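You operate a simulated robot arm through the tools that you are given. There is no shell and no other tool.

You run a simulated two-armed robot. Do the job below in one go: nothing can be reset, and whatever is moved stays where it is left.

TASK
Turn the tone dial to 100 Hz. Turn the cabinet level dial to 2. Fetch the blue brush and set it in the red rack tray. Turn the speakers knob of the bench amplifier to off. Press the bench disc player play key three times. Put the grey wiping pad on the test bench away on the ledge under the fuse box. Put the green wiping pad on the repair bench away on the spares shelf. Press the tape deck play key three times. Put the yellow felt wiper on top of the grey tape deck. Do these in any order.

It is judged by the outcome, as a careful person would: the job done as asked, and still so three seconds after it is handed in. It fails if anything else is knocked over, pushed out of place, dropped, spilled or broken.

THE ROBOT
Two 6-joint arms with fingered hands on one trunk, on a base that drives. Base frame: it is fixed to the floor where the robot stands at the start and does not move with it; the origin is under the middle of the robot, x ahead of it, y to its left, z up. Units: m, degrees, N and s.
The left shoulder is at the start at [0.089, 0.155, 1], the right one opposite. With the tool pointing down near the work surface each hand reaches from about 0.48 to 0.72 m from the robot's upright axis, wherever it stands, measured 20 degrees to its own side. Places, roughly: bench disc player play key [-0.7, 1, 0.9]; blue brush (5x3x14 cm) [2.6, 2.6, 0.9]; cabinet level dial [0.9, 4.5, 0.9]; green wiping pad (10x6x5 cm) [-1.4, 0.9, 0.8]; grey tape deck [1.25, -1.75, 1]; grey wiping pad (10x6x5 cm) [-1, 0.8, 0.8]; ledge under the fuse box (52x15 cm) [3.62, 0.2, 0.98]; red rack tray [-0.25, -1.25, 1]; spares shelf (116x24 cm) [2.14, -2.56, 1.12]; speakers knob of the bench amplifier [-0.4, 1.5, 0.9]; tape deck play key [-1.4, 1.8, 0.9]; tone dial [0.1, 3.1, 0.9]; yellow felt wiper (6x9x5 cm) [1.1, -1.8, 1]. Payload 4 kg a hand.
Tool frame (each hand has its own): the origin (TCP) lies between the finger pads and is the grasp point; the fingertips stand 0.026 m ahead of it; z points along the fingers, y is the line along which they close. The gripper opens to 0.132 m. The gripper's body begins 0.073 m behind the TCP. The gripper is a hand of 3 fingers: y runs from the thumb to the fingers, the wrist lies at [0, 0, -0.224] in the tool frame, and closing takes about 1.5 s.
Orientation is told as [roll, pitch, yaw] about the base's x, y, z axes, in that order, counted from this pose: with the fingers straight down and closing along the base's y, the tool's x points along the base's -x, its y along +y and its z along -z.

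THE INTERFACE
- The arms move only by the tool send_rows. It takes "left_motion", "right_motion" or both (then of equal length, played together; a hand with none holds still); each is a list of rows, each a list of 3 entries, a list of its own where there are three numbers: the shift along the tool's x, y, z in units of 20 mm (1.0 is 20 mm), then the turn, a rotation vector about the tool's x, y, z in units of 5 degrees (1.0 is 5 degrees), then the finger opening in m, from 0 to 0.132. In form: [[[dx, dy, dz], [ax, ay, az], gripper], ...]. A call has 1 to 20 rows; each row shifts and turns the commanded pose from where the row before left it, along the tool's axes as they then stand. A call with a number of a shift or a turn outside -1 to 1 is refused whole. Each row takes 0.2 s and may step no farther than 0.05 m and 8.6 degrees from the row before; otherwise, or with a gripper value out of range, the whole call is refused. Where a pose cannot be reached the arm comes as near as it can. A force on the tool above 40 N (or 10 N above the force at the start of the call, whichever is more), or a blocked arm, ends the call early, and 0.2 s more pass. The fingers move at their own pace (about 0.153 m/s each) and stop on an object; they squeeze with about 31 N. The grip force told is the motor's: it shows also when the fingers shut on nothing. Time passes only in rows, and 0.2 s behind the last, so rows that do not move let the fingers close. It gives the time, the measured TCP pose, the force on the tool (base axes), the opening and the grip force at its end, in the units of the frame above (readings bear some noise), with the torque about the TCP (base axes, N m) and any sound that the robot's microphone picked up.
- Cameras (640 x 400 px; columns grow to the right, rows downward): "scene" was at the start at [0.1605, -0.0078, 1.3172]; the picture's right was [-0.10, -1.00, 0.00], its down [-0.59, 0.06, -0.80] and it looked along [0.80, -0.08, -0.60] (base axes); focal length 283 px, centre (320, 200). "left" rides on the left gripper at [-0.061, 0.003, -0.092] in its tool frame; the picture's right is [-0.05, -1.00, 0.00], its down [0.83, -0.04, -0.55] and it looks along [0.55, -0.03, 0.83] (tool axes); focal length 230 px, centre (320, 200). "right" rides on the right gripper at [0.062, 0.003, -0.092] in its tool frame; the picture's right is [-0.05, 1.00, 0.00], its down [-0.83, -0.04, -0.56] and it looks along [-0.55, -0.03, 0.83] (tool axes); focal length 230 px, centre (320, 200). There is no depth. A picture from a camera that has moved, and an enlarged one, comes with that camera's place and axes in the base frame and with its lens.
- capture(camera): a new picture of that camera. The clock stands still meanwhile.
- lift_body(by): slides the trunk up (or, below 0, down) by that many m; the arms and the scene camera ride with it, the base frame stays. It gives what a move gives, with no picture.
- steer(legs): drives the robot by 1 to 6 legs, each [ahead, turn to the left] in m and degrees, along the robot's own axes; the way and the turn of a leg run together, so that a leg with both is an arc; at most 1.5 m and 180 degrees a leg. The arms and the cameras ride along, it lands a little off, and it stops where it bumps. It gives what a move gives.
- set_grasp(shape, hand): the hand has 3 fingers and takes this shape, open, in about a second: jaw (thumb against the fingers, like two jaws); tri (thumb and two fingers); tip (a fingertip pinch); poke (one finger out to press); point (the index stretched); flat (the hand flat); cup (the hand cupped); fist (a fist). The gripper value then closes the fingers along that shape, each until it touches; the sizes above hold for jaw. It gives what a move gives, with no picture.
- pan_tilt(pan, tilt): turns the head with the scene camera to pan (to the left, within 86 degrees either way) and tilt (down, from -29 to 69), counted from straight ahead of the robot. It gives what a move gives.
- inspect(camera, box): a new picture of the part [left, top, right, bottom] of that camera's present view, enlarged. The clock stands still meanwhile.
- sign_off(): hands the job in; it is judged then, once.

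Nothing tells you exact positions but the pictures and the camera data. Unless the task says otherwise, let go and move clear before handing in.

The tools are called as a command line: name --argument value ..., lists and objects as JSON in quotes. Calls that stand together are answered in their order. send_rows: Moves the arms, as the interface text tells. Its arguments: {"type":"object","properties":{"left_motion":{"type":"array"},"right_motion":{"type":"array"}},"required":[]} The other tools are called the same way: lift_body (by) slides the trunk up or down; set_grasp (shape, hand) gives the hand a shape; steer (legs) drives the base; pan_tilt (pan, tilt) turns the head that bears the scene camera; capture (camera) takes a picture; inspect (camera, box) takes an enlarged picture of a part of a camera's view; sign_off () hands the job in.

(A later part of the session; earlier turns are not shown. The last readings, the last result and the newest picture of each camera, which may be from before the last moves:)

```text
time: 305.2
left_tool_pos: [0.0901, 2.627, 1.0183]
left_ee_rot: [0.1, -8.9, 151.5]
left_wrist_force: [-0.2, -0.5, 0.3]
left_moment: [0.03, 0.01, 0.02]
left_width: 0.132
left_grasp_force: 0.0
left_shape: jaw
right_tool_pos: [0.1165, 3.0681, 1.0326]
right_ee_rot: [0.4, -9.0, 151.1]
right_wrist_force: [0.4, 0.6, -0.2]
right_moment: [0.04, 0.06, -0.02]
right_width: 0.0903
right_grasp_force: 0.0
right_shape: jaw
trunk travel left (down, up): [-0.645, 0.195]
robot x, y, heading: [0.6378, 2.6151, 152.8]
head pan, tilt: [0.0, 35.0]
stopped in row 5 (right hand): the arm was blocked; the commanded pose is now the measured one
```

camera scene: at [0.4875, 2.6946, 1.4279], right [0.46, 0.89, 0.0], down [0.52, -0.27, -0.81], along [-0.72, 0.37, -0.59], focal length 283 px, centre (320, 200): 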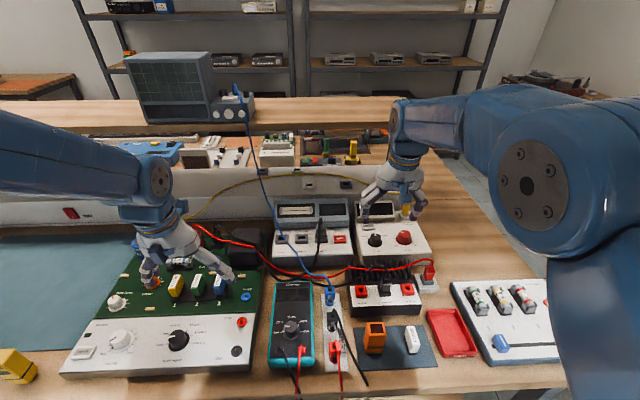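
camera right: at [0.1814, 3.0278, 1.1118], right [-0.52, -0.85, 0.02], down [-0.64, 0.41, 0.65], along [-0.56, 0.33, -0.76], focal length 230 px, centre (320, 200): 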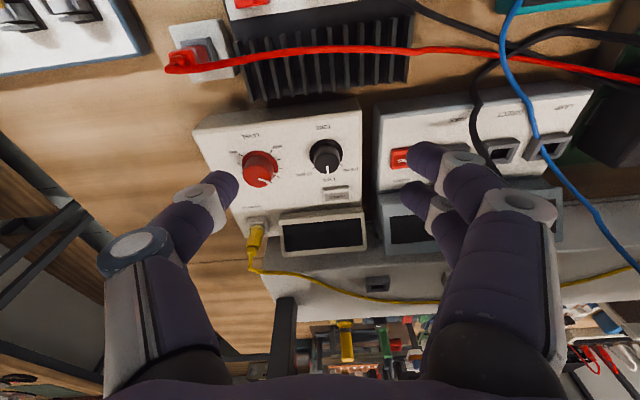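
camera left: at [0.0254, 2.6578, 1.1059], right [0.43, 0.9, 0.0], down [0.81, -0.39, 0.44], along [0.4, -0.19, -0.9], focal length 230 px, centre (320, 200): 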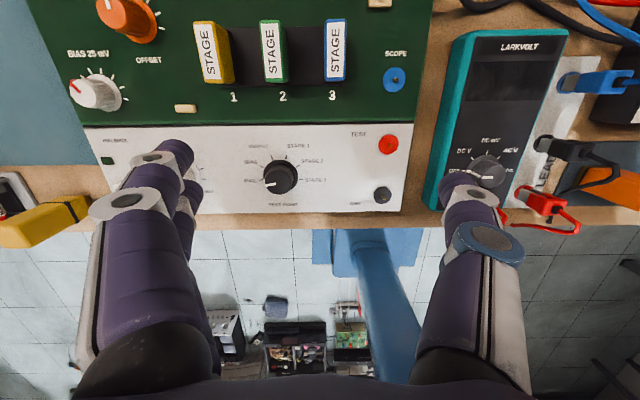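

Geometry check: max shoulder–wrist reach is only ~0.63 m, and I'm near it. I'll raise the trunk 5 cm, pull the right hand back a bit, and drive 8 cm closer (bench legs are inset ~10 cm).

lift_body --by 0.05

send_rows --right_motion '[[[0.5, 0, 0], [0, 0, 0], 0.09], [[0.5, 0, 0], [0, 0, 0], 0.09], [[0.5, 0, 0], [0, 0, 0], 0.09], [[0.5, 0, 0], [0, 0, 0], 0.09], [[0.5, 0, 0], [0, 0, 0], 0.09], [[0, 0, 0], [0, 0, 0], 0.09]]' --left_motion '[[[0, 0, 0], [0, 0.4, 0], 0.132], [[0, 0, 0], [0, 0.4, 0], 0.132], [[0, 0, 0], [0, 0.4, 0], 0.132], [[0, 0, 0], [0, 0.4, 0], 0.132], [[0, 0, 0], [0, 0, 0], 0.132], [[0, 0, 0], [0, 0, 0], 0.132]]'

steer --legs '[[0.08, 0]]'

send_rows --right_motion '[[[0, 0, 0], [0, 0, 0], 0.09], [[0, 0, 0], [0, 0, 0], 0.09], [[0, 0, 0], [0, 0, 0], 0.09]]'

```text
time: 306.1
left_tool_pos: [0.0833, 2.6286, 1.0652]
left_ee_rot: [0.2, -8.5, 151.3]
left_wrist_force: [-0.7, 0.3, -0.2]
left_moment: [-0.06, 0.01, -0.03]
left_width: 0.132
left_grasp_force: 0.0
left_shape: jaw
right_tool_pos: [0.1119, 3.07, 1.0781]
right_ee_rot: [0.5, -8.6, 151.1]
right_wrist_force: [0.6, 0.1, 0.0]
right_moment: [-0.04, -0.02, 0.02]
right_width: 0.0901
right_grasp_force: 0.1
right_shape: jaw
trunk travel left (down, up): [-0.695, 0.145]
robot x, y, heading: [0.6375, 2.6188, 152.7]
head pan, tilt: [0.0, 35.0]
```

```text
time: 307.5
left_tool_pos: [0.0856, 2.6283, 1.0654]
left_ee_rot: [0.3, -0.6, 151.4]
left_wrist_force: [0.4, -0.5, 0.1]
left_moment: [-0.02, 0.03, 0.0]
left_width: 0.1319
left_grasp_force: 0.1
left_shape: jaw
right_tool_pos: [0.1574, 3.045, 1.0706]
right_ee_rot: [0.5, -8.8, 151.2]
right_wrist_force: [-0.4, 0.4, 0.3]
right_moment: [-0.04, -0.02, 0.01]
right_width: 0.0902
right_grasp_force: 0.0
right_shape: jaw
trunk travel left (down, up): [-0.695, 0.145]
robot x, y, heading: [0.6351, 2.618, 152.3]
head pan, tilt: [0.0, 35.0]
```

```text
time: 308.6
left_tool_pos: [0.0188, 2.663, 1.0681]
left_ee_rot: [0.2, -1.0, 151.4]
left_wrist_force: [-0.6, 0.2, 0.4]
left_moment: [0.01, 0.01, 0.04]
left_width: 0.1321
left_grasp_force: 0.1
left_shape: jaw
right_tool_pos: [0.0918, 3.0795, 1.074]
right_ee_rot: [0.5, -9.1, 151.2]
right_wrist_force: [0.0, 0.1, -0.2]
right_moment: [0.02, 0.0, 0.0]
right_width: 0.0899
right_grasp_force: 0.0
right_shape: jaw
trunk travel left (down, up): [-0.695, 0.145]
robot x, y, heading: [0.565, 2.6573, 152.3]
head pan, tilt: [0.0, 35.0]
```

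```text
time: 309.4
left_tool_pos: [0.0273, 2.6595, 1.0733]
left_ee_rot: [0.2, -1.4, 151.3]
left_wrist_force: [-0.2, 0.2, -0.3]
left_moment: [0.0, -0.02, -0.01]
left_width: 0.132
left_grasp_force: 0.1
left_shape: jaw
right_tool_pos: [0.0994, 3.0746, 1.0783]
right_ee_rot: [0.5, -9.6, 151.1]
right_wrist_force: [0.9, -0.7, 0.4]
right_moment: [0.0, -0.03, 0.04]
right_width: 0.09
right_grasp_force: 0.1
right_shape: jaw
trunk travel left (down, up): [-0.695, 0.145]
robot x, y, heading: [0.5681, 2.657, 152.4]
head pan, tilt: [0.0, 35.0]
```

Closer now. Descending toward the TONE knob.

send_rows --right_motion '[[[-0.07, 0.025, 0.6], [0, 0, 0], 0.07], [[-0.07, 0.025, 0.6], [0, 0, 0], 0.07], [[-0.07, 0.025, 0.6], [0, 0, 0], 0.07], [[-0.07, 0.025, 0.6], [0, 0, 0], 0.07], [[-0.07, 0.025, 0.6], [0, 0, 0], 0.07], [[-0.07, 0.025, 0.6], [0, 0, 0], 0.07], [[-0.07, 0.025, 0.6], [0, 0, 0], 0.07], [[-0.07, 0.025, 0.6], [0, 0, 0], 0.07], [[0, 0, 0], [0, 0, 0], 0.07]]'

capture --camera "right"

```text
time: 311.4
left_tool_pos: [0.0276, 2.6578, 1.0726]
left_ee_rot: [0.4, -1.5, 151.4]
left_wrist_force: [0.0, 0.1, 0.6]
left_moment: [0.01, 0.02, 0.0]
left_width: 0.1316
left_grasp_force: 0.1
left_shape: jaw
right_tool_pos: [0.0739, 3.0825, 0.9868]
right_ee_rot: [0.4, -9.6, 151.1]
right_wrist_force: [-0.2, 0.3, 0.1]
right_moment: [-0.02, 0.01, -0.02]
right_width: 0.0707
right_grasp_force: 0.1
right_shape: jaw
trunk travel left (down, up): [-0.695, 0.145]
robot x, y, heading: [0.5654, 2.6544, 152.6]
head pan, tilt: [0.0, 35.0]
```

```text
taken
camera right: at [0.1413, 3.0451, 1.0671], right [-0.53, -0.85, 0.02], down [-0.61, 0.39, 0.69], along [-0.59, 0.35, -0.73], focal length 230 px, centre (320, 200)
```

right: 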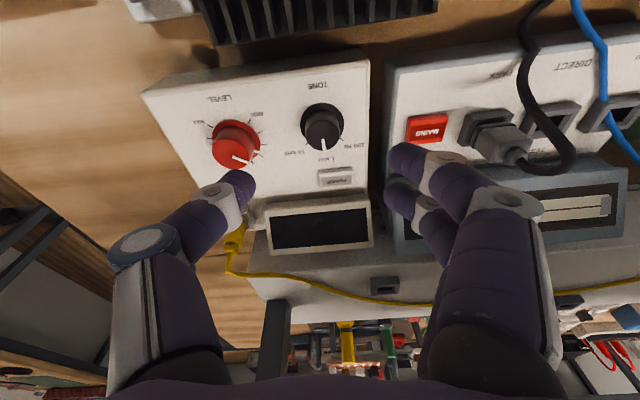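

Aligned over the knob. I'll pre-rotate the hand +25°, and descend along the knob axis with the opening at 6 cm.

send_rows --right_motion '[[[0.34, 0, 0], [0, 0, 0], 0.06], [[0.34, 0, 0], [0, 0, 0], 0.06], [[0, 0, 0], [0, 0, 0.84], 0.06], [[0, 0, 0], [0, 0, 0.84], 0.06], [[0, 0, 0], [0, 0, 0.84], 0.06], [[0, 0, 0], [0, 0, 0.84], 0.06], [[0, 0, 0], [0, 0, 0.84], 0.06], [[0, 0, 0], [0, 0, 0.84], 0.06], [[0, 0, 0.6], [0, 0, 0], 0.06], [[0, 0, 0.6], [0, 0, 0], 0.06], [[0, 0, 0.6], [0, 0, 0], 0.06], [[0, 0, 0], [0, 0, 0], 0.06]]'

capture --camera "right"

```text
time: 313.9
left_tool_pos: [0.0288, 2.6584, 1.0735]
left_ee_rot: [0.2, -1.5, 151.5]
left_wrist_force: [0.7, -0.8, 0.1]
left_moment: [0.01, 0.02, 0.03]
left_width: 0.1318
left_grasp_force: 0.0
left_shape: jaw
right_tool_pos: [0.0802, 3.0805, 0.9508]
right_ee_rot: [4.4, -8.6, 125.5]
right_wrist_force: [-0.3, 0.2, 0.6]
right_moment: [0.06, 0.01, -0.02]
right_width: 0.0608
right_grasp_force: 0.0
right_shape: jaw
trunk travel left (down, up): [-0.695, 0.145]
robot x, y, heading: [0.5654, 2.6566, 152.2]
head pan, tilt: [0.0, 35.0]
```

```text
taken
camera right: at [0.1284, 3.0224, 1.0308], right [-0.83, -0.55, 0.09], down [-0.36, 0.65, 0.67], along [-0.42, 0.53, -0.74], focal length 230 px, centre (320, 200)
```

right: 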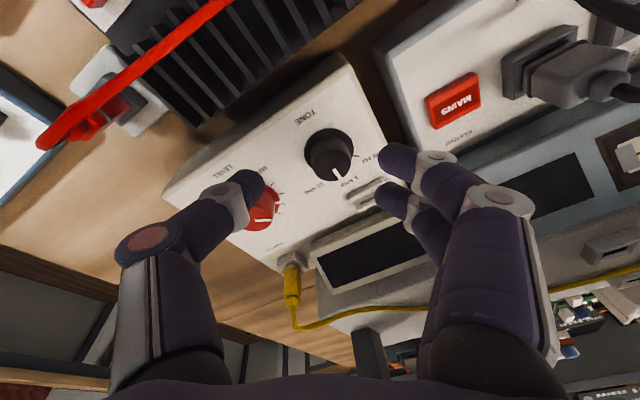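

Fine centring (+5 mm, +4 mm), narrowing to 5 cm and descending onto the knob.

send_rows --right_motion '[[[0.2, 0.25, 0], [0, 0, 0], 0.05], [[0, 0, 0.5], [0, 0, 0], 0.05], [[0, 0, 0.5], [0, 0, 0], 0.05], [[0, 0, 0.4], [0, 0, 0], 0.05], [[0, 0, 0.3], [0, 0, 0], 0.05], [[0, 0, 0], [0, 0, 0], 0.05]]'

capture --camera "right"

```text
time: 315.4
left_tool_pos: [0.0291, 2.6576, 1.073]
left_ee_rot: [0.2, -1.4, 151.4]
left_wrist_force: [-0.5, -0.2, 0.6]
left_moment: [0.01, -0.02, 0.02]
left_width: 0.1319
left_grasp_force: 0.0
left_shape: jaw
right_tool_pos: [0.0751, 3.0761, 0.9153]
right_ee_rot: [4.5, -8.7, 125.6]
right_wrist_force: [0.2, -0.8, -0.3]
right_moment: [-0.01, 0.0, 0.0]
right_width: 0.0501
right_grasp_force: 0.1
right_shape: jaw
trunk travel left (down, up): [-0.695, 0.145]
robot x, y, heading: [0.5675, 2.6547, 152.6]
head pan, tilt: [0.0, 35.0]
```

```text
taken
camera right: at [0.1218, 3.0191, 0.9969], right [-0.83, -0.55, 0.09], down [-0.36, 0.65, 0.67], along [-0.42, 0.53, -0.74], focal length 230 px, centre (320, 200)
```

right: 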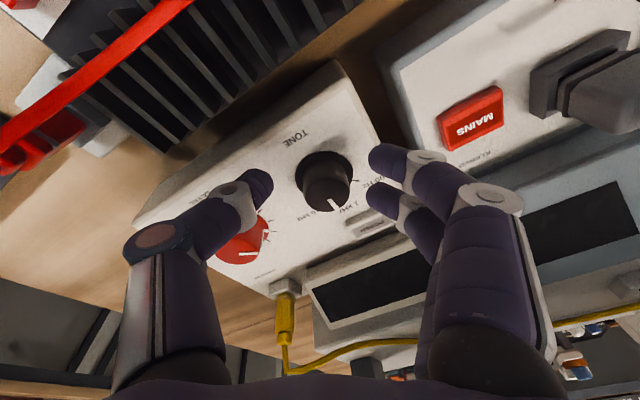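

Shift 4 mm, go 6 mm deeper and close on the knob.

send_rows --right_motion '[[[0, 0.2, 0.3], [0, 0, 0], 0.05], [[0, 0, 0], [0, 0, 0], 0.04], [[0, 0, 0], [0, 0, 0], 0.03], [[0, 0, 0], [0, 0, 0], 0.02], [[0, 0, 0], [0, 0, 0], 0.015], [[0, 0, 0], [0, 0, 0], 0.015]]'

capture --camera "right"

```text
time: 316.8
left_tool_pos: [0.0281, 2.6585, 1.0725]
left_ee_rot: [0.2, -1.5, 151.5]
left_wrist_force: [-0.6, -0.3, -0.1]
left_moment: [0.01, -0.01, 0.03]
left_width: 0.132
left_grasp_force: 0.0
left_shape: jaw
right_tool_pos: [0.0696, 3.0748, 0.9101]
right_ee_rot: [4.5, -8.6, 125.5]
right_wrist_force: [-1.1, -1.7, 1.4]
right_moment: [-0.05, 0.07, 0.04]
right_width: 0.0164
right_grasp_force: 0.0
right_shape: jaw
trunk travel left (down, up): [-0.695, 0.145]
robot x, y, heading: [0.566, 2.6594, 152.4]
head pan, tilt: [0.0, 35.0]
```

```text
taken
camera right: at [0.1177, 3.0167, 0.9915], right [-0.83, -0.55, 0.09], down [-0.36, 0.65, 0.67], along [-0.42, 0.53, -0.74], focal length 230 px, centre (320, 200)
```

right: 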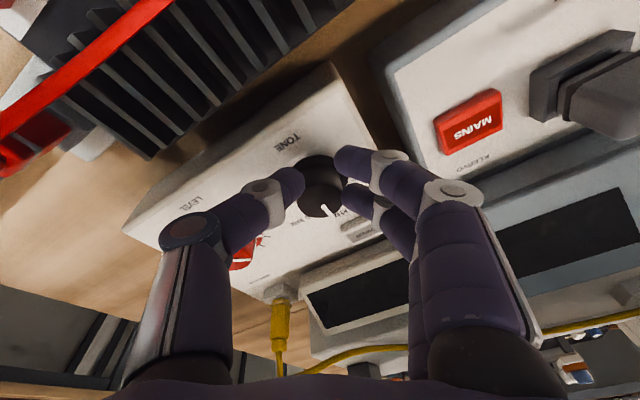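

send_rows --right_motion '[[[0, 0, 0], [0, 0, 0], 0.005], [[0, 0, 0], [0, 0, 0], 0.0], [[0, 0, 0], [0, 0, 0], 0.0], [[0, 0, 0], [0, 0, 0], 0.0]]'

inspect --camera "right" --box '[220, 120, 420, 260]'

```text
time: 317.8
left_tool_pos: [0.0305, 2.6565, 1.0739]
left_ee_rot: [0.3, -1.7, 151.4]
left_wrist_force: [0.1, -0.3, -0.1]
left_moment: [0.0, -0.01, 0.0]
left_width: 0.1321
left_grasp_force: 0.2
left_shape: jaw
right_tool_pos: [0.0715, 3.0731, 0.9121]
right_ee_rot: [4.5, -8.8, 125.6]
right_wrist_force: [4.8, -7.9, 9.7]
right_moment: [-0.12, -0.04, 0.02]
right_width: 0.003
right_grasp_force: 31.2
right_shape: jaw
trunk travel left (down, up): [-0.695, 0.145]
robot x, y, heading: [0.5688, 2.6526, 152.5]
head pan, tilt: [0.0, 35.0]
```

```text
2.86 times, centred on (320, 190) of right
camera zoom: at [0.1194, 3.0152, 0.993], right [-0.83, -0.55, 0.09], down [-0.36, 0.65, 0.67], along [-0.42, 0.53, -0.74], focal length 657 px, centre (320, 229)
```

zoom: 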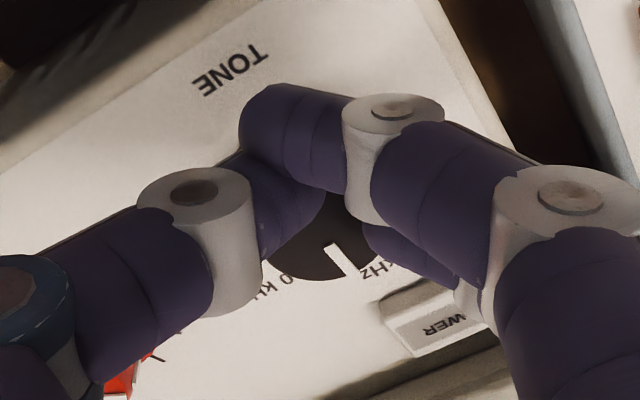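

The fingers cage the knob (thumb pressing it between the two fingers). I'll try turning counter-clockwise in small steps and watch the pointer.

send_rows --right_motion '[[[0, 0, 0], [0, 0, -0.6], 0.0], [[0, 0, 0], [0, 0, -0.6], 0.0], [[0, 0, 0], [0, 0, -0.6], 0.0], [[0, 0, 0], [0, 0, -0.6], 0.0], [[0, 0, 0], [0, 0, -0.6], 0.0], [[0, 0, 0], [0, 0, 0], 0.0]]'

inspect --camera "right" --box '[220, 120, 420, 260]'

```text
time: 319.1
left_tool_pos: [0.0312, 2.6558, 1.0734]
left_ee_rot: [0.3, -1.8, 151.3]
left_wrist_force: [1.3, -0.5, 0.3]
left_moment: [0.04, 0.01, -0.01]
left_width: 0.1319
left_grasp_force: 0.1
left_shape: jaw
right_tool_pos: [0.0746, 3.0726, 0.9109]
right_ee_rot: [2.2, -9.5, 140.8]
right_wrist_force: [18.3, -11.2, 6.2]
right_moment: [-0.24, -0.37, -0.1]
right_width: 0.0024
right_grasp_force: 31.1
right_shape: jaw
trunk travel left (down, up): [-0.695, 0.145]
robot x, y, heading: [0.5662, 2.6555, 152.5]
head pan, tilt: [0.0, 35.0]
```

```text
2.86 times, centred on (320, 190) of right
camera zoom: at [0.1339, 3.0255, 0.9919], right [-0.67, -0.74, 0.04], down [-0.52, 0.51, 0.68], along [-0.53, 0.43, -0.73], focal length 657 px, centre (320, 229)
```

zoom: 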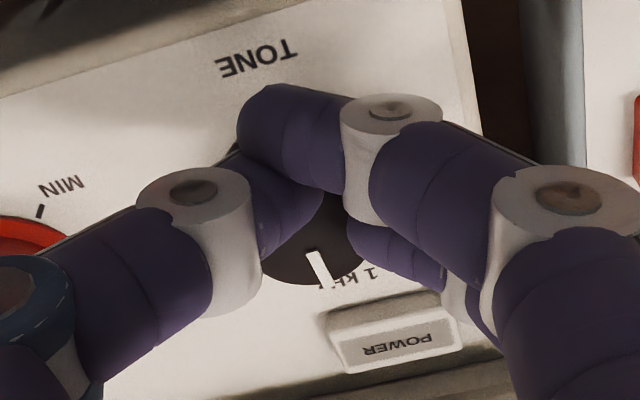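

It mostly slipped: the knob's cylinder is narrower than the gap between the two fingers. I'll reopen, go ~1 cm lower to grip the wider skirt, and retry.

send_rows --right_motion '[[[0, 0, 0], [0, 0, 0], 0.05], [[0, 0, 0], [0, 0, 0], 0.05], [[0, 0, 0], [0, 0, 0.6], 0.05], [[0, 0, 0], [0, 0, 0.6], 0.05], [[0, 0, 0], [0, 0, 0.6], 0.05], [[0, 0, 0], [0, 0, 0.6], 0.05], [[0, 0, 0], [0, 0, 0.6], 0.05], [[0, 0, 0], [0, 0, 0], 0.05]]'

inspect --camera "right" --box '[220, 100, 420, 240]'

```text
time: 320.9
left_tool_pos: [0.0291, 2.6578, 1.0741]
left_ee_rot: [0.3, -1.5, 151.5]
left_wrist_force: [-0.2, 0.4, 1.1]
left_moment: [0.0, -0.01, 0.0]
left_width: 0.1318
left_grasp_force: 0.0
left_shape: jaw
right_tool_pos: [0.0707, 3.0739, 0.91]
right_ee_rot: [4.5, -8.5, 125.5]
right_wrist_force: [0.2, 0.1, 0.0]
right_moment: [-0.03, 0.05, -0.03]
right_width: 0.0496
right_grasp_force: 0.1
right_shape: jaw
trunk travel left (down, up): [-0.695, 0.145]
robot x, y, heading: [0.5622, 2.654, 152.5]
head pan, tilt: [0.0, 35.0]
```

```text
2.86 times, centred on (320, 170) of right
camera zoom: at [0.1178, 3.0166, 0.9911], right [-0.83, -0.55, 0.09], down [-0.36, 0.65, 0.67], along [-0.42, 0.53, -0.74], focal length 657 px, centre (320, 286)
```

zoom: 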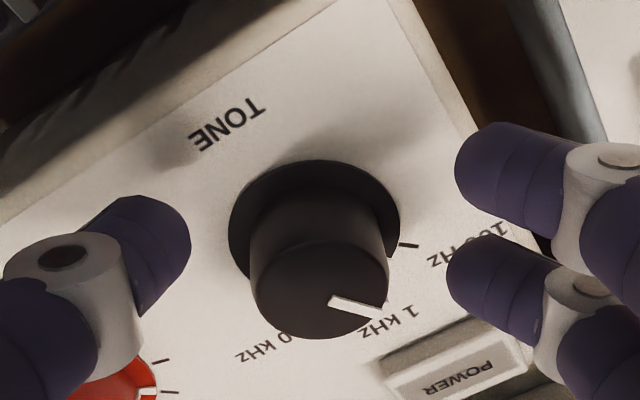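

Interesting: the pointer now lines up with the 100 Hz tick. I'll lift the hand away and verify from the head camera.

send_rows --right_motion '[[[0, 0, -0.6], [0, 0, 0], 0.06], [[0, 0, -0.6], [0, 0, 0], 0.07], [[0, 0, -0.6], [0, 0, 0], 0.07], [[0, 0, -0.6], [0, 0, 0], 0.07], [[0, 0, -0.6], [0, 0, 0], 0.07], [[0.6, 0, -0.6], [0, 0, 0], 0.07], [[0.6, 0, -0.6], [0, 0, -0.8], 0.07], [[0.6, 0, -0.3], [0, 0, -0.8], 0.07], [[0.6, 0, 0], [0, 0, -0.8], 0.07], [[0.6, 0, 0], [0, 0, -0.8], 0.07], [[0.6, 0, 0], [0, 0, -0.8], 0.07], [[0.6, 0, 0], [0, 0, -0.8], 0.07], [[0, 0, 0], [0, 0, 0], 0.07]]'

capture --camera "scene"

capture --camera "right"

```text
time: 323.8
left_tool_pos: [0.0295, 2.6575, 1.0732]
left_ee_rot: [0.3, -1.5, 151.3]
left_wrist_force: [0.7, 0.0, 0.6]
left_moment: [-0.01, -0.04, -0.01]
left_width: 0.1322
left_grasp_force: 0.1
left_shape: jaw
right_tool_pos: [0.14, 3.015, 0.9934]
right_ee_rot: [4.5, -9.3, 147.2]
right_wrist_force: [-0.3, 0.5, 0.5]
right_moment: [-0.01, -0.02, 0.05]
right_width: 0.0694
right_grasp_force: 0.0
right_shape: jaw
trunk travel left (down, up): [-0.695, 0.145]
robot x, y, heading: [0.5655, 2.6566, 152.5]
head pan, tilt: [0.0, 35.0]
```

```text
taken
camera scene: at [0.4162, 2.7317, 1.4778], right [0.46, 0.89, 0.0], down [0.52, -0.27, -0.81], along [-0.72, 0.37, -0.59], focal length 283 px, centre (320, 200)
```

scene: 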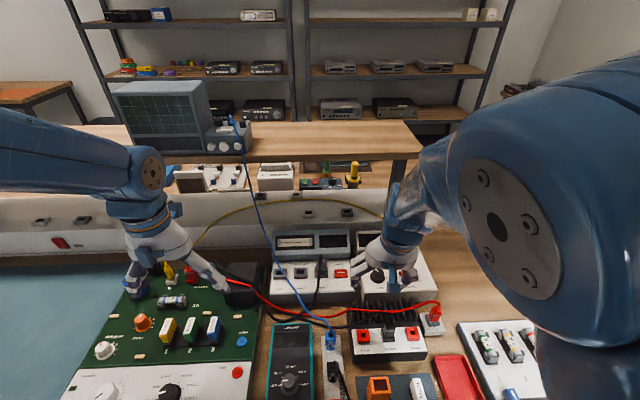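

```text
taken
camera right: at [0.2061, 2.9784, 1.0729], right [-0.57, -0.82, 0.09], down [-0.57, 0.47, 0.68], along [-0.59, 0.34, -0.73], focal length 230 px, centre (320, 200)
```

right: 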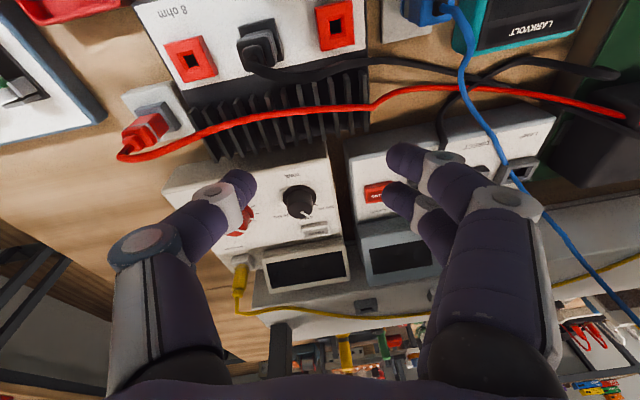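

send_rows --right_motion '[[[0.6, -0.3, -0.4], [0, 0, 0], 0.1], [[0.6, -0.3, -0.4], [0, 0, 0], 0.1], [[0.6, -0.3, -0.4], [0, 0, 0], 0.1], [[0.6, -0.3, -0.4], [0, 0, 0], 0.1], [[0.6, -0.3, -0.4], [0, 0, 0], 0.1], [[0.6, -0.3, -0.2], [0, 0, 0], 0.1], [[0, 0, 0], [0, 0, 0], 0.1]]'

inspect --camera "scene" --box '[340, 230, 440, 310]'

inspect --camera "right" --box '[240, 100, 400, 240]'

```text
time: 325.4
left_tool_pos: [0.0279, 2.658, 1.0727]
left_ee_rot: [0.3, -1.5, 151.4]
left_wrist_force: [-0.9, 0.3, -0.2]
left_moment: [-0.01, 0.0, -0.02]
left_width: 0.132
left_grasp_force: 0.0
left_shape: jaw
right_tool_pos: [0.2245, 3.002, 1.0191]
right_ee_rot: [4.1, -9.3, 148.5]
right_wrist_force: [0.1, 0.3, -0.6]
right_moment: [-0.02, 0.02, -0.03]
right_width: 0.0995
right_grasp_force: 0.0
right_shape: jaw
trunk travel left (down, up): [-0.695, 0.145]
robot x, y, heading: [0.5662, 2.654, 152.5]
head pan, tilt: [0.0, 35.0]
```

```text
5.00 times, centred on (390, 270) of scene
camera zoom: at [0.4163, 2.7318, 1.4777], right [0.46, 0.89, 0.0], down [0.52, -0.27, -0.81], along [-0.72, 0.37, -0.59], focal length 1416 px, centre (-30, -150)
```

zoom: 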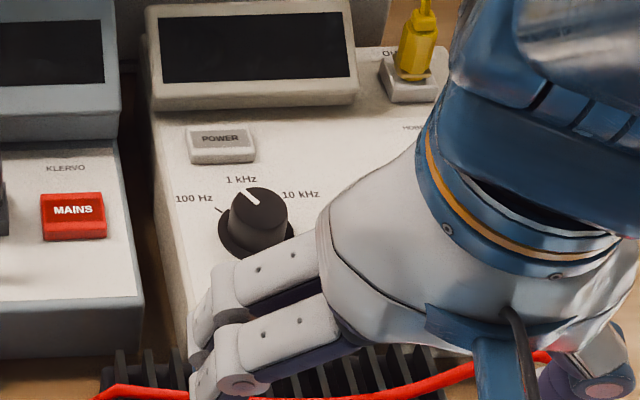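

```text
2.86 times, centred on (320, 170) of right
camera zoom: at [0.2918, 2.9649, 1.0997], right [-0.55, -0.83, 0.08], down [-0.58, 0.45, 0.68], along [-0.6, 0.33, -0.73], focal length 657 px, centre (320, 286)
```

zoom: 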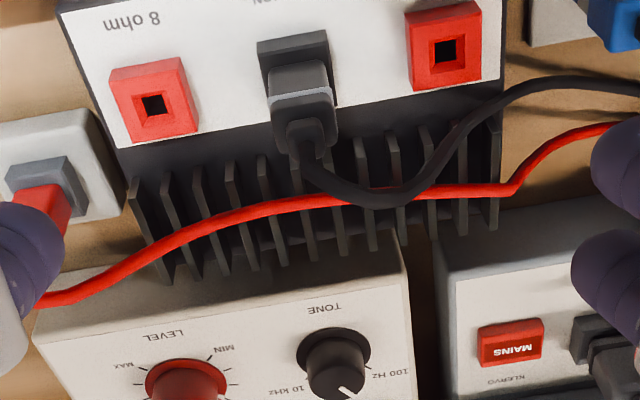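

inspect --camera "scene" --box '[370, 258, 410, 286]'

```text
14.29 times, centred on (390, 272) of scene
camera zoom: at [0.4163, 2.7318, 1.4777], right [0.46, 0.89, 0.0], down [0.52, -0.27, -0.81], along [-0.72, 0.37, -0.59], focal length 4047 px, centre (-680, -829)
```

zoom: 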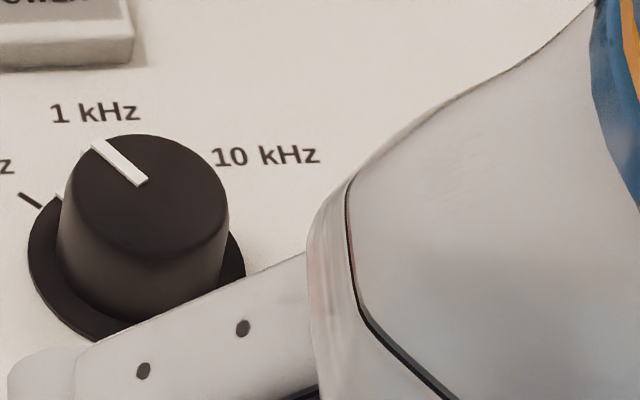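

The TONE pointer sits at about −41…−45°, on the 100 Hz tick. Good. Now I tidy both arms and back away from the bench toward the cabinet at the far end.

send_rows --right_motion '[[[-0.5, 0, -0.2], [0.3, 0.45, 0], 0.132], [[-0.5, 0, -0.2], [0.3, 0.45, 0], 0.132], [[-0.5, 0, -0.2], [0.2, 0.45, 0], 0.132], [[-0.5, 0, 0], [0, 0.45, 0], 0.132], [[-0.4, 0, 0], [0, 0, 0], 0.132], [[0, 0, 0], [0, 0, 0], 0.132]]' --left_motion '[[[0, 0, 0], [0, 0.3, 0], 0.132], [[0, 0, 0], [0, 0, 0], 0.132], [[0, 0, 0], [0, 0, 0], 0.132], [[0, 0, 0], [0, 0, 0], 0.132], [[0, 0, 0], [0, 0, 0], 0.132], [[0, 0, 0], [0, 0, 0], 0.132]]'

steer --legs '[[-0.35, 0]]'

steer --legs '[[0, -30], [0, -30], [0, -30]]'

pan_tilt --pan 20 --tilt 25

capture --camera "scene"

```text
time: 326.8
left_tool_pos: [0.0295, 2.6579, 1.0729]
left_ee_rot: [0.2, 0.0, 151.4]
left_wrist_force: [-0.1, 0.4, -0.3]
left_moment: [-0.01, -0.03, -0.01]
left_width: 0.1318
left_grasp_force: 0.0
left_shape: jaw
right_tool_pos: [0.1874, 3.0244, 1.0328]
right_ee_rot: [-3.4, -0.7, 149.5]
right_wrist_force: [0.1, 0.7, -0.5]
right_moment: [0.02, -0.04, 0.0]
right_width: 0.1321
right_grasp_force: 0.0
right_shape: jaw
trunk travel left (down, up): [-0.695, 0.145]
robot x, y, heading: [0.5671, 2.6543, 152.5]
head pan, tilt: [0.0, 35.0]
```

```text
time: 329.0
left_tool_pos: [0.3378, 2.497, 1.0718]
left_ee_rot: [0.3, 0.1, 151.5]
left_wrist_force: [0.6, 0.4, 0.0]
left_moment: [-0.01, -0.03, -0.01]
left_width: 0.1317
left_grasp_force: 0.1
left_shape: jaw
right_tool_pos: [0.4955, 2.8639, 1.0335]
right_ee_rot: [-3.3, -0.7, 149.6]
right_wrist_force: [0.1, -0.3, 0.1]
right_moment: [-0.02, 0.01, 0.01]
right_width: 0.1316
right_grasp_force: 0.2
right_shape: jaw
trunk travel left (down, up): [-0.695, 0.145]
robot x, y, heading: [0.8778, 2.4932, 152.5]
head pan, tilt: [0.0, 35.0]
```

```text
time: 334.1
left_tool_pos: [0.8729, 3.0132, 1.0808]
left_ee_rot: [0.2, -1.1, 61.2]
left_wrist_force: [-0.3, 0.2, 0.3]
left_moment: [-0.01, -0.02, 0.02]
left_width: 0.1319
left_grasp_force: 0.0
left_shape: jaw
right_tool_pos: [1.2392, 2.8542, 1.0435]
right_ee_rot: [-3.3, -1.8, 59.2]
right_wrist_force: [0.0, -1.1, -1.0]
right_moment: [0.0, 0.01, 0.02]
right_width: 0.1317
right_grasp_force: 0.0
right_shape: jaw
trunk travel left (down, up): [-0.695, 0.145]
robot x, y, heading: [0.8608, 2.4969, 62.3]
head pan, tilt: [0.0, 35.0]
```

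```text
time: 335.0
left_tool_pos: [0.8613, 2.9931, 1.0749]
left_ee_rot: [0.3, 0.2, 61.2]
left_wrist_force: [0.8, 0.2, 0.4]
left_moment: [0.03, 0.0, 0.01]
left_width: 0.1319
left_grasp_force: 0.2
left_shape: jaw
right_tool_pos: [1.2335, 2.837, 1.0515]
right_ee_rot: [-3.3, -2.9, 59.1]
right_wrist_force: [-0.8, -0.3, 0.4]
right_moment: [0.01, -0.01, 0.04]
right_width: 0.1321
right_grasp_force: 0.1
right_shape: jaw
trunk travel left (down, up): [-0.695, 0.145]
robot x, y, heading: [0.8648, 2.4969, 62.5]
head pan, tilt: [20.0, 25.0]
```

```text
taken
camera scene: at [0.912, 2.6577, 1.4939], right [0.99, -0.13, -0.01], down [-0.06, -0.43, -0.9], along [0.12, 0.89, -0.44], focal length 283 px, centre (320, 200)
```

scene: 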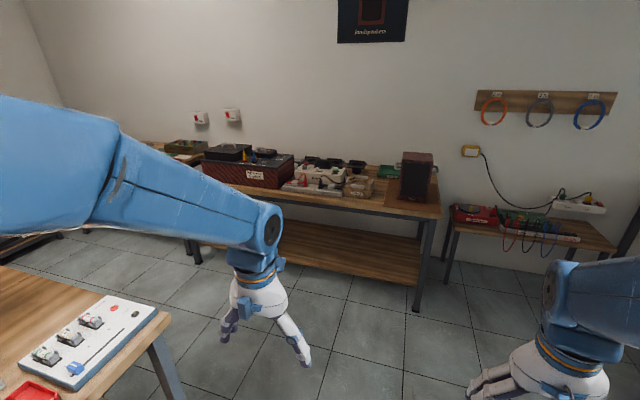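

The far bench has a dark-red patterned cabinet. Zooming to find its level dial.

inspect --camera "scene" --box '[190, 120, 390, 220]'

inspect --camera "scene" --box '[370, 140, 450, 210]'

```text
3.20 times, centred on (290, 170) of scene
camera zoom: at [0.912, 2.6577, 1.4939], right [0.99, -0.13, -0.01], down [-0.06, -0.43, -0.9], along [0.12, 0.89, -0.44], focal length 906 px, centre (416, 296)
```

zoom: 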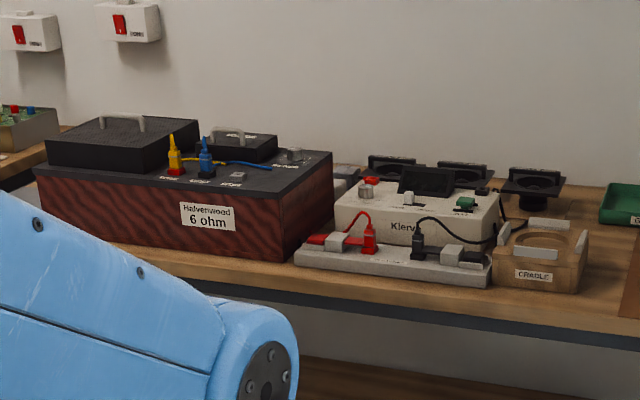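

```text
5.71 times, centred on (410, 175) of scene
camera zoom: at [0.912, 2.6577, 1.4939], right [0.99, -0.13, -0.01], down [-0.06, -0.43, -0.9], along [0.12, 0.89, -0.44], focal length 1619 px, centre (-194, 343)
```

zoom: 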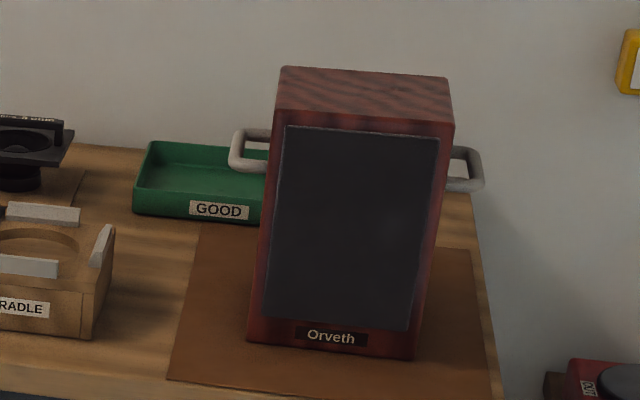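

The level dial is the silver knob on the top panel of the "Halverwood 6 ohm" cabinet, at about (0.90, 4.50). I'll drive to u≈3.65, then over toward it using the left hand.

lift_body --by 0.06

send_rows --right_motion '[[[-0.5, 0, 0.3], [0, 0.3, 0], 0.132], [[-0.5, 0, 0.3], [0, 0.3, 0], 0.132], [[0, 0, 0], [0, 0, 0], 0.132]]' --left_motion '[[[-0.7, 0, 0.3], [0, 0, 0], 0.132], [[-0.7, 0, 0.3], [0, 0, 0], 0.132], [[0, 0, 0], [0, 0, 0], 0.132]]'

steer --legs '[[1.04, 0]]'

steer --legs '[[0, 30], [0, 30], [0, 30]]'

pan_tilt --pan 0 --tilt 35

capture --camera "scene"

```text
time: 336.0
left_tool_pos: [0.8614, 2.9943, 1.1335]
left_ee_rot: [0.4, 0.4, 61.2]
left_wrist_force: [-0.1, -0.4, 0.7]
left_moment: [-0.01, 0.0, 0.0]
left_width: 0.1322
left_grasp_force: 0.1
left_shape: jaw
right_tool_pos: [1.2333, 2.8386, 1.1101]
right_ee_rot: [-3.1, -2.8, 59.1]
right_wrist_force: [-0.1, -0.1, -0.4]
right_moment: [0.01, 0.0, -0.02]
right_width: 0.1319
right_grasp_force: 0.1
right_shape: jaw
trunk travel left (down, up): [-0.755, 0.085]
robot x, y, heading: [0.8647, 2.501, 62.3]
head pan, tilt: [20.0, 25.0]
```

```text
time: 336.8
left_tool_pos: [0.8767, 3.0217, 1.1383]
left_ee_rot: [0.3, -2.2, 61.2]
left_wrist_force: [-0.3, 0.2, 0.0]
left_moment: [-0.02, 0.0, 0.01]
left_width: 0.132
left_grasp_force: 0.0
left_shape: jaw
right_tool_pos: [1.2435, 2.8542, 1.1]
right_ee_rot: [-3.1, 0.0, 58.8]
right_wrist_force: [-1.0, -0.7, 0.4]
right_moment: [0.03, -0.02, -0.01]
right_width: 0.132
right_grasp_force: 0.1
right_shape: jaw
trunk travel left (down, up): [-0.755, 0.085]
robot x, y, heading: [0.8636, 2.499, 62.6]
head pan, tilt: [20.0, 25.0]
```

```text
time: 342.1
left_tool_pos: [1.3627, 3.9416, 1.1365]
left_ee_rot: [0.2, -2.1, 60.9]
left_wrist_force: [-0.4, -0.5, -0.1]
left_moment: [0.01, 0.02, 0.0]
left_width: 0.132
left_grasp_force: 0.1
left_shape: jaw
right_tool_pos: [1.73, 3.7733, 1.0986]
right_ee_rot: [-3.2, 0.3, 58.6]
right_wrist_force: [-0.8, -0.3, 0.0]
right_moment: [-0.01, 0.0, -0.01]
right_width: 0.1319
right_grasp_force: 0.1
right_shape: jaw
trunk travel left (down, up): [-0.755, 0.085]
robot x, y, heading: [1.3529, 3.4211, 62.0]
head pan, tilt: [20.0, 25.0]
```

```text
time: 347.2
left_tool_pos: [0.8446, 3.4264, 1.1358]
left_ee_rot: [0.4, -1.7, 150.6]
left_wrist_force: [-0.2, 0.1, 1.1]
left_moment: [-0.01, 0.02, -0.02]
left_width: 0.132
left_grasp_force: 0.1
left_shape: jaw
right_tool_pos: [1.0114, 3.794, 1.1068]
right_ee_rot: [-3.3, -1.0, 148.2]
right_wrist_force: [-0.7, 0.0, -0.3]
right_moment: [0.01, 0.01, 0.04]
right_width: 0.132
right_grasp_force: 0.0
right_shape: jaw
trunk travel left (down, up): [-0.755, 0.085]
robot x, y, heading: [1.3507, 3.4286, 152.0]
head pan, tilt: [20.0, 25.0]
```

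```text
time: 348.1
left_tool_pos: [0.8686, 3.4123, 1.117]
left_ee_rot: [0.1, 1.8, 150.6]
left_wrist_force: [-0.2, -0.4, 0.2]
left_moment: [0.03, -0.03, 0.04]
left_width: 0.1317
left_grasp_force: 0.1
left_shape: jaw
right_tool_pos: [1.0269, 3.7857, 1.1159]
right_ee_rot: [-2.7, -2.2, 148.0]
right_wrist_force: [-0.3, 0.7, -0.2]
right_moment: [0.0, -0.01, 0.01]
right_width: 0.1321
right_grasp_force: 0.1
right_shape: jaw
trunk travel left (down, up): [-0.755, 0.085]
robot x, y, heading: [1.3527, 3.4269, 151.6]
head pan, tilt: [0.0, 35.0]
```

```text
taken
camera scene: at [1.1946, 3.4882, 1.5443], right [0.27, 0.96, 0.0], down [0.51, -0.15, -0.85], along [-0.82, 0.23, -0.53], focal length 283 px, centre (320, 200)
```

scene: 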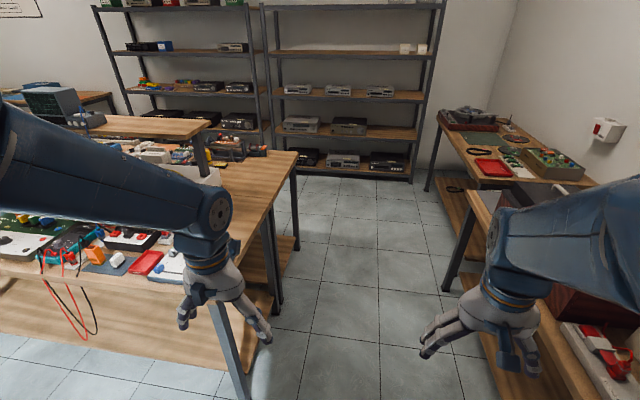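

Aisle between the benches is clear. Extending the left arm again, then driving into the aisle.

send_rows --left_motion '[[[-0.6, 0, 0], [0, 0, 0], 0.132], [[-0.6, 0, 0], [0, 0, 0], 0.132], [[-0.6, 0, 0], [0, 0, 0], 0.132], [[-0.6, 0, 0], [0, 0, 0], 0.132], [[-0.6, 0, 0], [0, 0, 0], 0.132], [[-0.6, 0, 0], [0, 0, 0], 0.132], [[-0.6, 0, 0.3], [0, 0, 0], 0.132], [[-0.6, 0, 0.3], [0, 0, 0], 0.132], [[-0.6, 0, 0.3], [0, 0, 0], 0.132], [[0, 0, 0], [0, 0, 0], 0.132]]' --right_motion '[[[-0.4, 0, 0], [0, 0.2, 0], 0.132], [[-0.4, 0, 0], [0, 0.2, 0], 0.132], [[-0.4, 0, 0], [0, 0, 0], 0.132], [[-0.4, 0, 0], [0, 0, 0], 0.132], [[-0.4, 0, 0.3], [0, 0, 0], 0.132], [[-0.4, 0, 0.3], [0, 0, 0], 0.132], [[0, 0, 0], [0, 0, 0], 0.132], [[0, 0, 0], [0, 0, 0], 0.132], [[0, 0, 0], [0, 0, 0], 0.132], [[0, 0, 0], [0, 0, 0], 0.132]]'

steer --legs '[[0.72, 0]]'

capture --camera "scene"

```text
time: 350.3
left_tool_pos: [0.7678, 3.4686, 1.1314]
left_ee_rot: [0.3, -2.6, 150.6]
left_wrist_force: [-0.5, 0.2, 0.5]
left_moment: [0.02, 0.0, 0.01]
left_width: 0.132
left_grasp_force: 0.1
left_shape: jaw
right_tool_pos: [0.988, 3.8121, 1.1047]
right_ee_rot: [-3.1, 0.0, 148.0]
right_wrist_force: [-0.3, 0.2, -0.3]
right_moment: [-0.02, 0.03, 0.04]
right_width: 0.1319
right_grasp_force: 0.1
right_shape: jaw
trunk travel left (down, up): [-0.755, 0.085]
robot x, y, heading: [1.3521, 3.4277, 151.7]
head pan, tilt: [0.0, 35.0]
```

```text
time: 354.2
left_tool_pos: [0.1362, 3.8035, 1.1315]
left_ee_rot: [0.4, -2.7, 150.7]
left_wrist_force: [0.1, -0.1, 0.6]
left_moment: [0.01, 0.02, -0.01]
left_width: 0.1321
left_grasp_force: 0.0
left_shape: jaw
right_tool_pos: [0.3544, 4.1473, 1.1031]
right_ee_rot: [-3.2, 0.0, 148.2]
right_wrist_force: [-0.2, 0.3, -0.2]
right_moment: [-0.04, 0.0, 0.02]
right_width: 0.1321
right_grasp_force: 0.1
right_shape: jaw
trunk travel left (down, up): [-0.755, 0.085]
robot x, y, heading: [0.7243, 3.7621, 152.1]
head pan, tilt: [0.0, 35.0]
```

```text
taken
camera scene: at [0.5731, 3.844, 1.538], right [0.47, 0.88, 0.0], down [0.52, -0.28, -0.81], along [-0.71, 0.38, -0.59], focal length 283 px, centre (320, 200)
```

scene: 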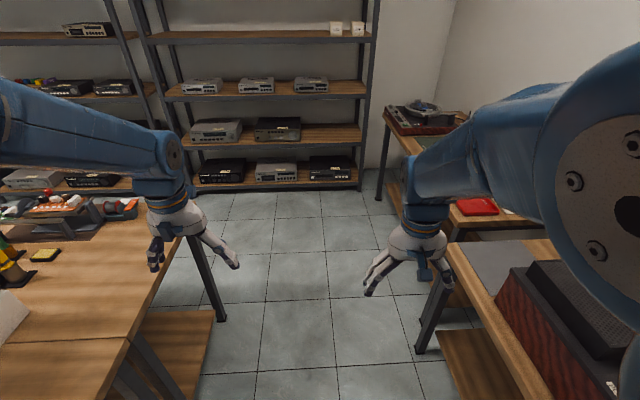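

Now turning right to face the cabinet (hands at 1.1 m pass above everything).

steer --legs '[[0, -30], [0, -30], [0, -30]]'

send_rows --left_motion '[[[0, 0, 0], [0, 0, 0], 0.132], [[0, 0, 0], [0, 0, 0], 0.132]]'

pan_tilt --pan 0 --tilt 45

capture --camera "scene"

capture --camera "left"

```text
time: 359.3
left_tool_pos: [0.751, 4.3348, 1.1393]
left_ee_rot: [0.3, -3.8, 61.0]
left_wrist_force: [0.8, 0.2, 0.9]
left_moment: [-0.03, 0.0, -0.03]
left_width: 0.1322
left_grasp_force: 0.1
left_shape: jaw
right_tool_pos: [1.0954, 4.1164, 1.1118]
right_ee_rot: [-3.1, -0.9, 58.3]
right_wrist_force: [-0.1, -0.6, 0.6]
right_moment: [-0.02, -0.01, 0.02]
right_width: 0.132
right_grasp_force: 0.0
right_shape: jaw
trunk travel left (down, up): [-0.755, 0.085]
robot x, y, heading: [0.7078, 3.7716, 62.0]
head pan, tilt: [0.0, 35.0]
```

```text
time: 359.9
left_tool_pos: [0.7421, 4.3204, 1.1459]
left_ee_rot: [0.2, -4.5, 60.9]
left_wrist_force: [-0.5, 0.5, 0.0]
left_moment: [-0.03, 0.03, -0.03]
left_width: 0.1322
left_grasp_force: 0.1
left_shape: jaw
right_tool_pos: [1.0887, 4.103, 1.12]
right_ee_rot: [-3.2, -1.9, 58.2]
right_wrist_force: [0.0, -0.1, -0.4]
right_moment: [-0.01, 0.03, 0.01]
right_width: 0.1321
right_grasp_force: 0.1
right_shape: jaw
trunk travel left (down, up): [-0.755, 0.085]
robot x, y, heading: [0.711, 3.7718, 62.3]
head pan, tilt: [0.0, 35.0]
```

```text
time: 360.6
left_tool_pos: [0.7432, 4.317, 1.1495]
left_ee_rot: [0.4, -4.7, 60.9]
left_wrist_force: [-0.1, 0.4, -0.5]
left_moment: [0.04, -0.02, -0.01]
left_width: 0.132
left_grasp_force: 0.0
left_shape: jaw
right_tool_pos: [1.0893, 4.0991, 1.1203]
right_ee_rot: [-3.1, -2.0, 58.2]
right_wrist_force: [-0.9, -0.7, -0.4]
right_moment: [-0.07, 0.03, -0.01]
right_width: 0.1319
right_grasp_force: 0.0
right_shape: jaw
trunk travel left (down, up): [-0.755, 0.085]
robot x, y, heading: [0.7102, 3.77, 62.3]
head pan, tilt: [0.0, 45.0]
```

```text
taken
camera scene: at [0.785, 3.9131, 1.5232], right [0.88, -0.47, 0.0], down [-0.34, -0.64, -0.69], along [0.32, 0.61, -0.72], focal length 283 px, centre (320, 200)
```

scene: 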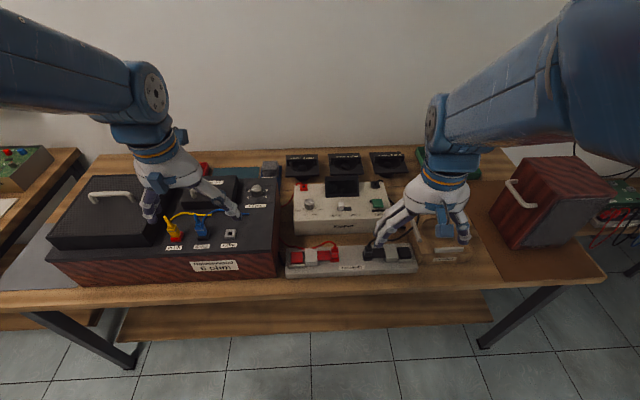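

```text
taken
camera left: at [0.7662, 4.3653, 1.2451], right [0.9, -0.44, 0.0], down [-0.38, -0.79, 0.48], along [-0.21, -0.43, -0.87], focal length 230 px, centre (320, 200)
```

left: 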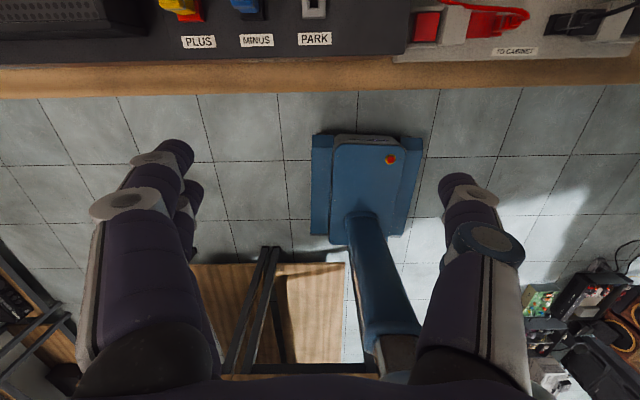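

Clear view of the cabinet's top panel. Zooming on the level dial.

inspect --camera "scene" --box '[235, 165, 285, 215]'

inspect --camera "scene" --box '[150, 155, 300, 285]'

```text
8.00 times, centred on (260, 190) of scene
camera zoom: at [0.785, 3.9131, 1.5232], right [0.88, -0.47, 0.0], down [-0.34, -0.64, -0.69], along [0.32, 0.61, -0.72], focal length 2266 px, centre (800, 280)
```

zoom: 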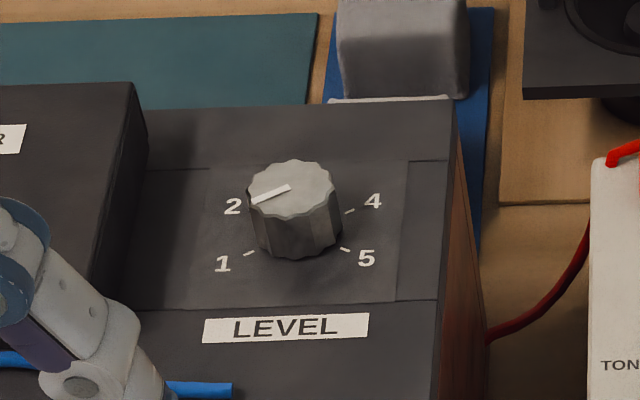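

```text
3.08 times, centred on (225, 220) of scene
camera zoom: at [0.785, 3.9131, 1.5232], right [0.88, -0.47, 0.0], down [-0.34, -0.64, -0.69], along [0.32, 0.61, -0.72], focal length 872 px, centre (612, 138)
```

zoom: 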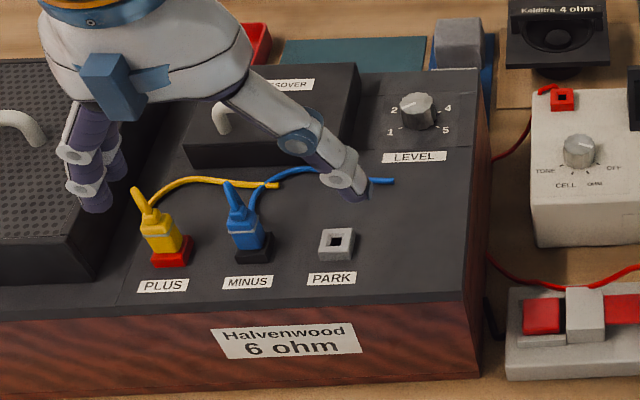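

LEVEL points at 1; it must go to 2, i.e. about 60° clockwise. The dial is ~0.77 m ahead, so I'll drive 15 cm closer, then bring the left hand over it.

steer --legs '[[0.15, 0]]'

send_rows --left_motion '[[[-0.5, -0.1, 0.3], [0, 0.25, 0], 0.09], [[-0.5, -0.1, 0.3], [0, 0.25, 0], 0.09], [[-0.5, -0.1, 0.3], [0, 0.25, 0], 0.09], [[-0.5, -0.1, 0.3], [0, 0, 0], 0.09], [[-0.5, 0, 0.3], [0, 0, 0], 0.09], [[-0.5, 0, 0.3], [0, 0, 0], 0.09], [[-0.5, 0, 0.3], [0, 0, 0], 0.09], [[0, 0, 0], [0, 0, 0], 0.09]]'

capture --camera "left"

capture --camera "scene"

```text
time: 362.0
left_tool_pos: [0.8, 4.4277, 1.1593]
left_ee_rot: [0.3, -6.0, 61.0]
left_wrist_force: [0.0, 1.5, 0.2]
left_moment: [-0.11, 0.01, 0.03]
left_width: 0.132
left_grasp_force: 0.0
left_shape: jaw
right_tool_pos: [1.1466, 4.2109, 1.1318]
right_ee_rot: [-3.1, -3.3, 58.4]
right_wrist_force: [0.7, 0.5, 1.5]
right_moment: [-0.13, 0.1, 0.03]
right_width: 0.1321
right_grasp_force: 0.1
right_shape: jaw
trunk travel left (down, up): [-0.755, 0.085]
robot x, y, heading: [0.7821, 3.9046, 61.9]
head pan, tilt: [0.0, 45.0]
```

```text
time: 363.8
left_tool_pos: [0.8471, 4.4982, 1.1175]
left_ee_rot: [0.3, -1.8, 60.9]
left_wrist_force: [0.5, -0.8, 0.9]
left_moment: [0.05, 0.02, 0.0]
left_width: 0.0903
left_grasp_force: 0.0
left_shape: jaw
right_tool_pos: [1.152, 4.2205, 1.126]
right_ee_rot: [-3.1, -2.8, 58.2]
right_wrist_force: [-0.3, -1.0, 0.6]
right_moment: [0.05, -0.03, -0.03]
right_width: 0.1321
right_grasp_force: 0.1
right_shape: jaw
trunk travel left (down, up): [-0.755, 0.085]
robot x, y, heading: [0.7811, 3.9053, 62.1]
head pan, tilt: [0.0, 45.0]
```

```text
taken
camera left: at [0.8734, 4.5506, 1.2107], right [0.9, -0.44, 0.0], down [-0.37, -0.76, 0.53], along [-0.24, -0.47, -0.85], focal length 230 px, centre (320, 200)
```

left: 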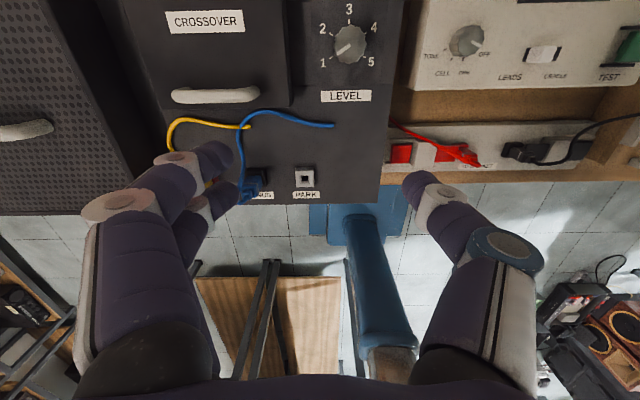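

```text
taken
camera scene: at [0.8493, 4.037, 1.5244], right [0.88, -0.47, 0.0], down [-0.33, -0.63, -0.7], along [0.33, 0.62, -0.71], focal length 283 px, centre (320, 200)
```

scene: 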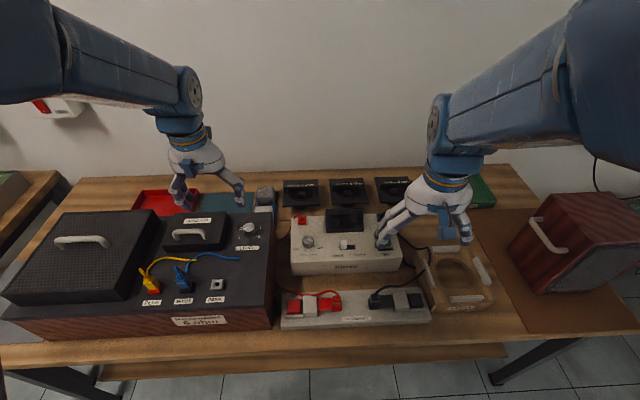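

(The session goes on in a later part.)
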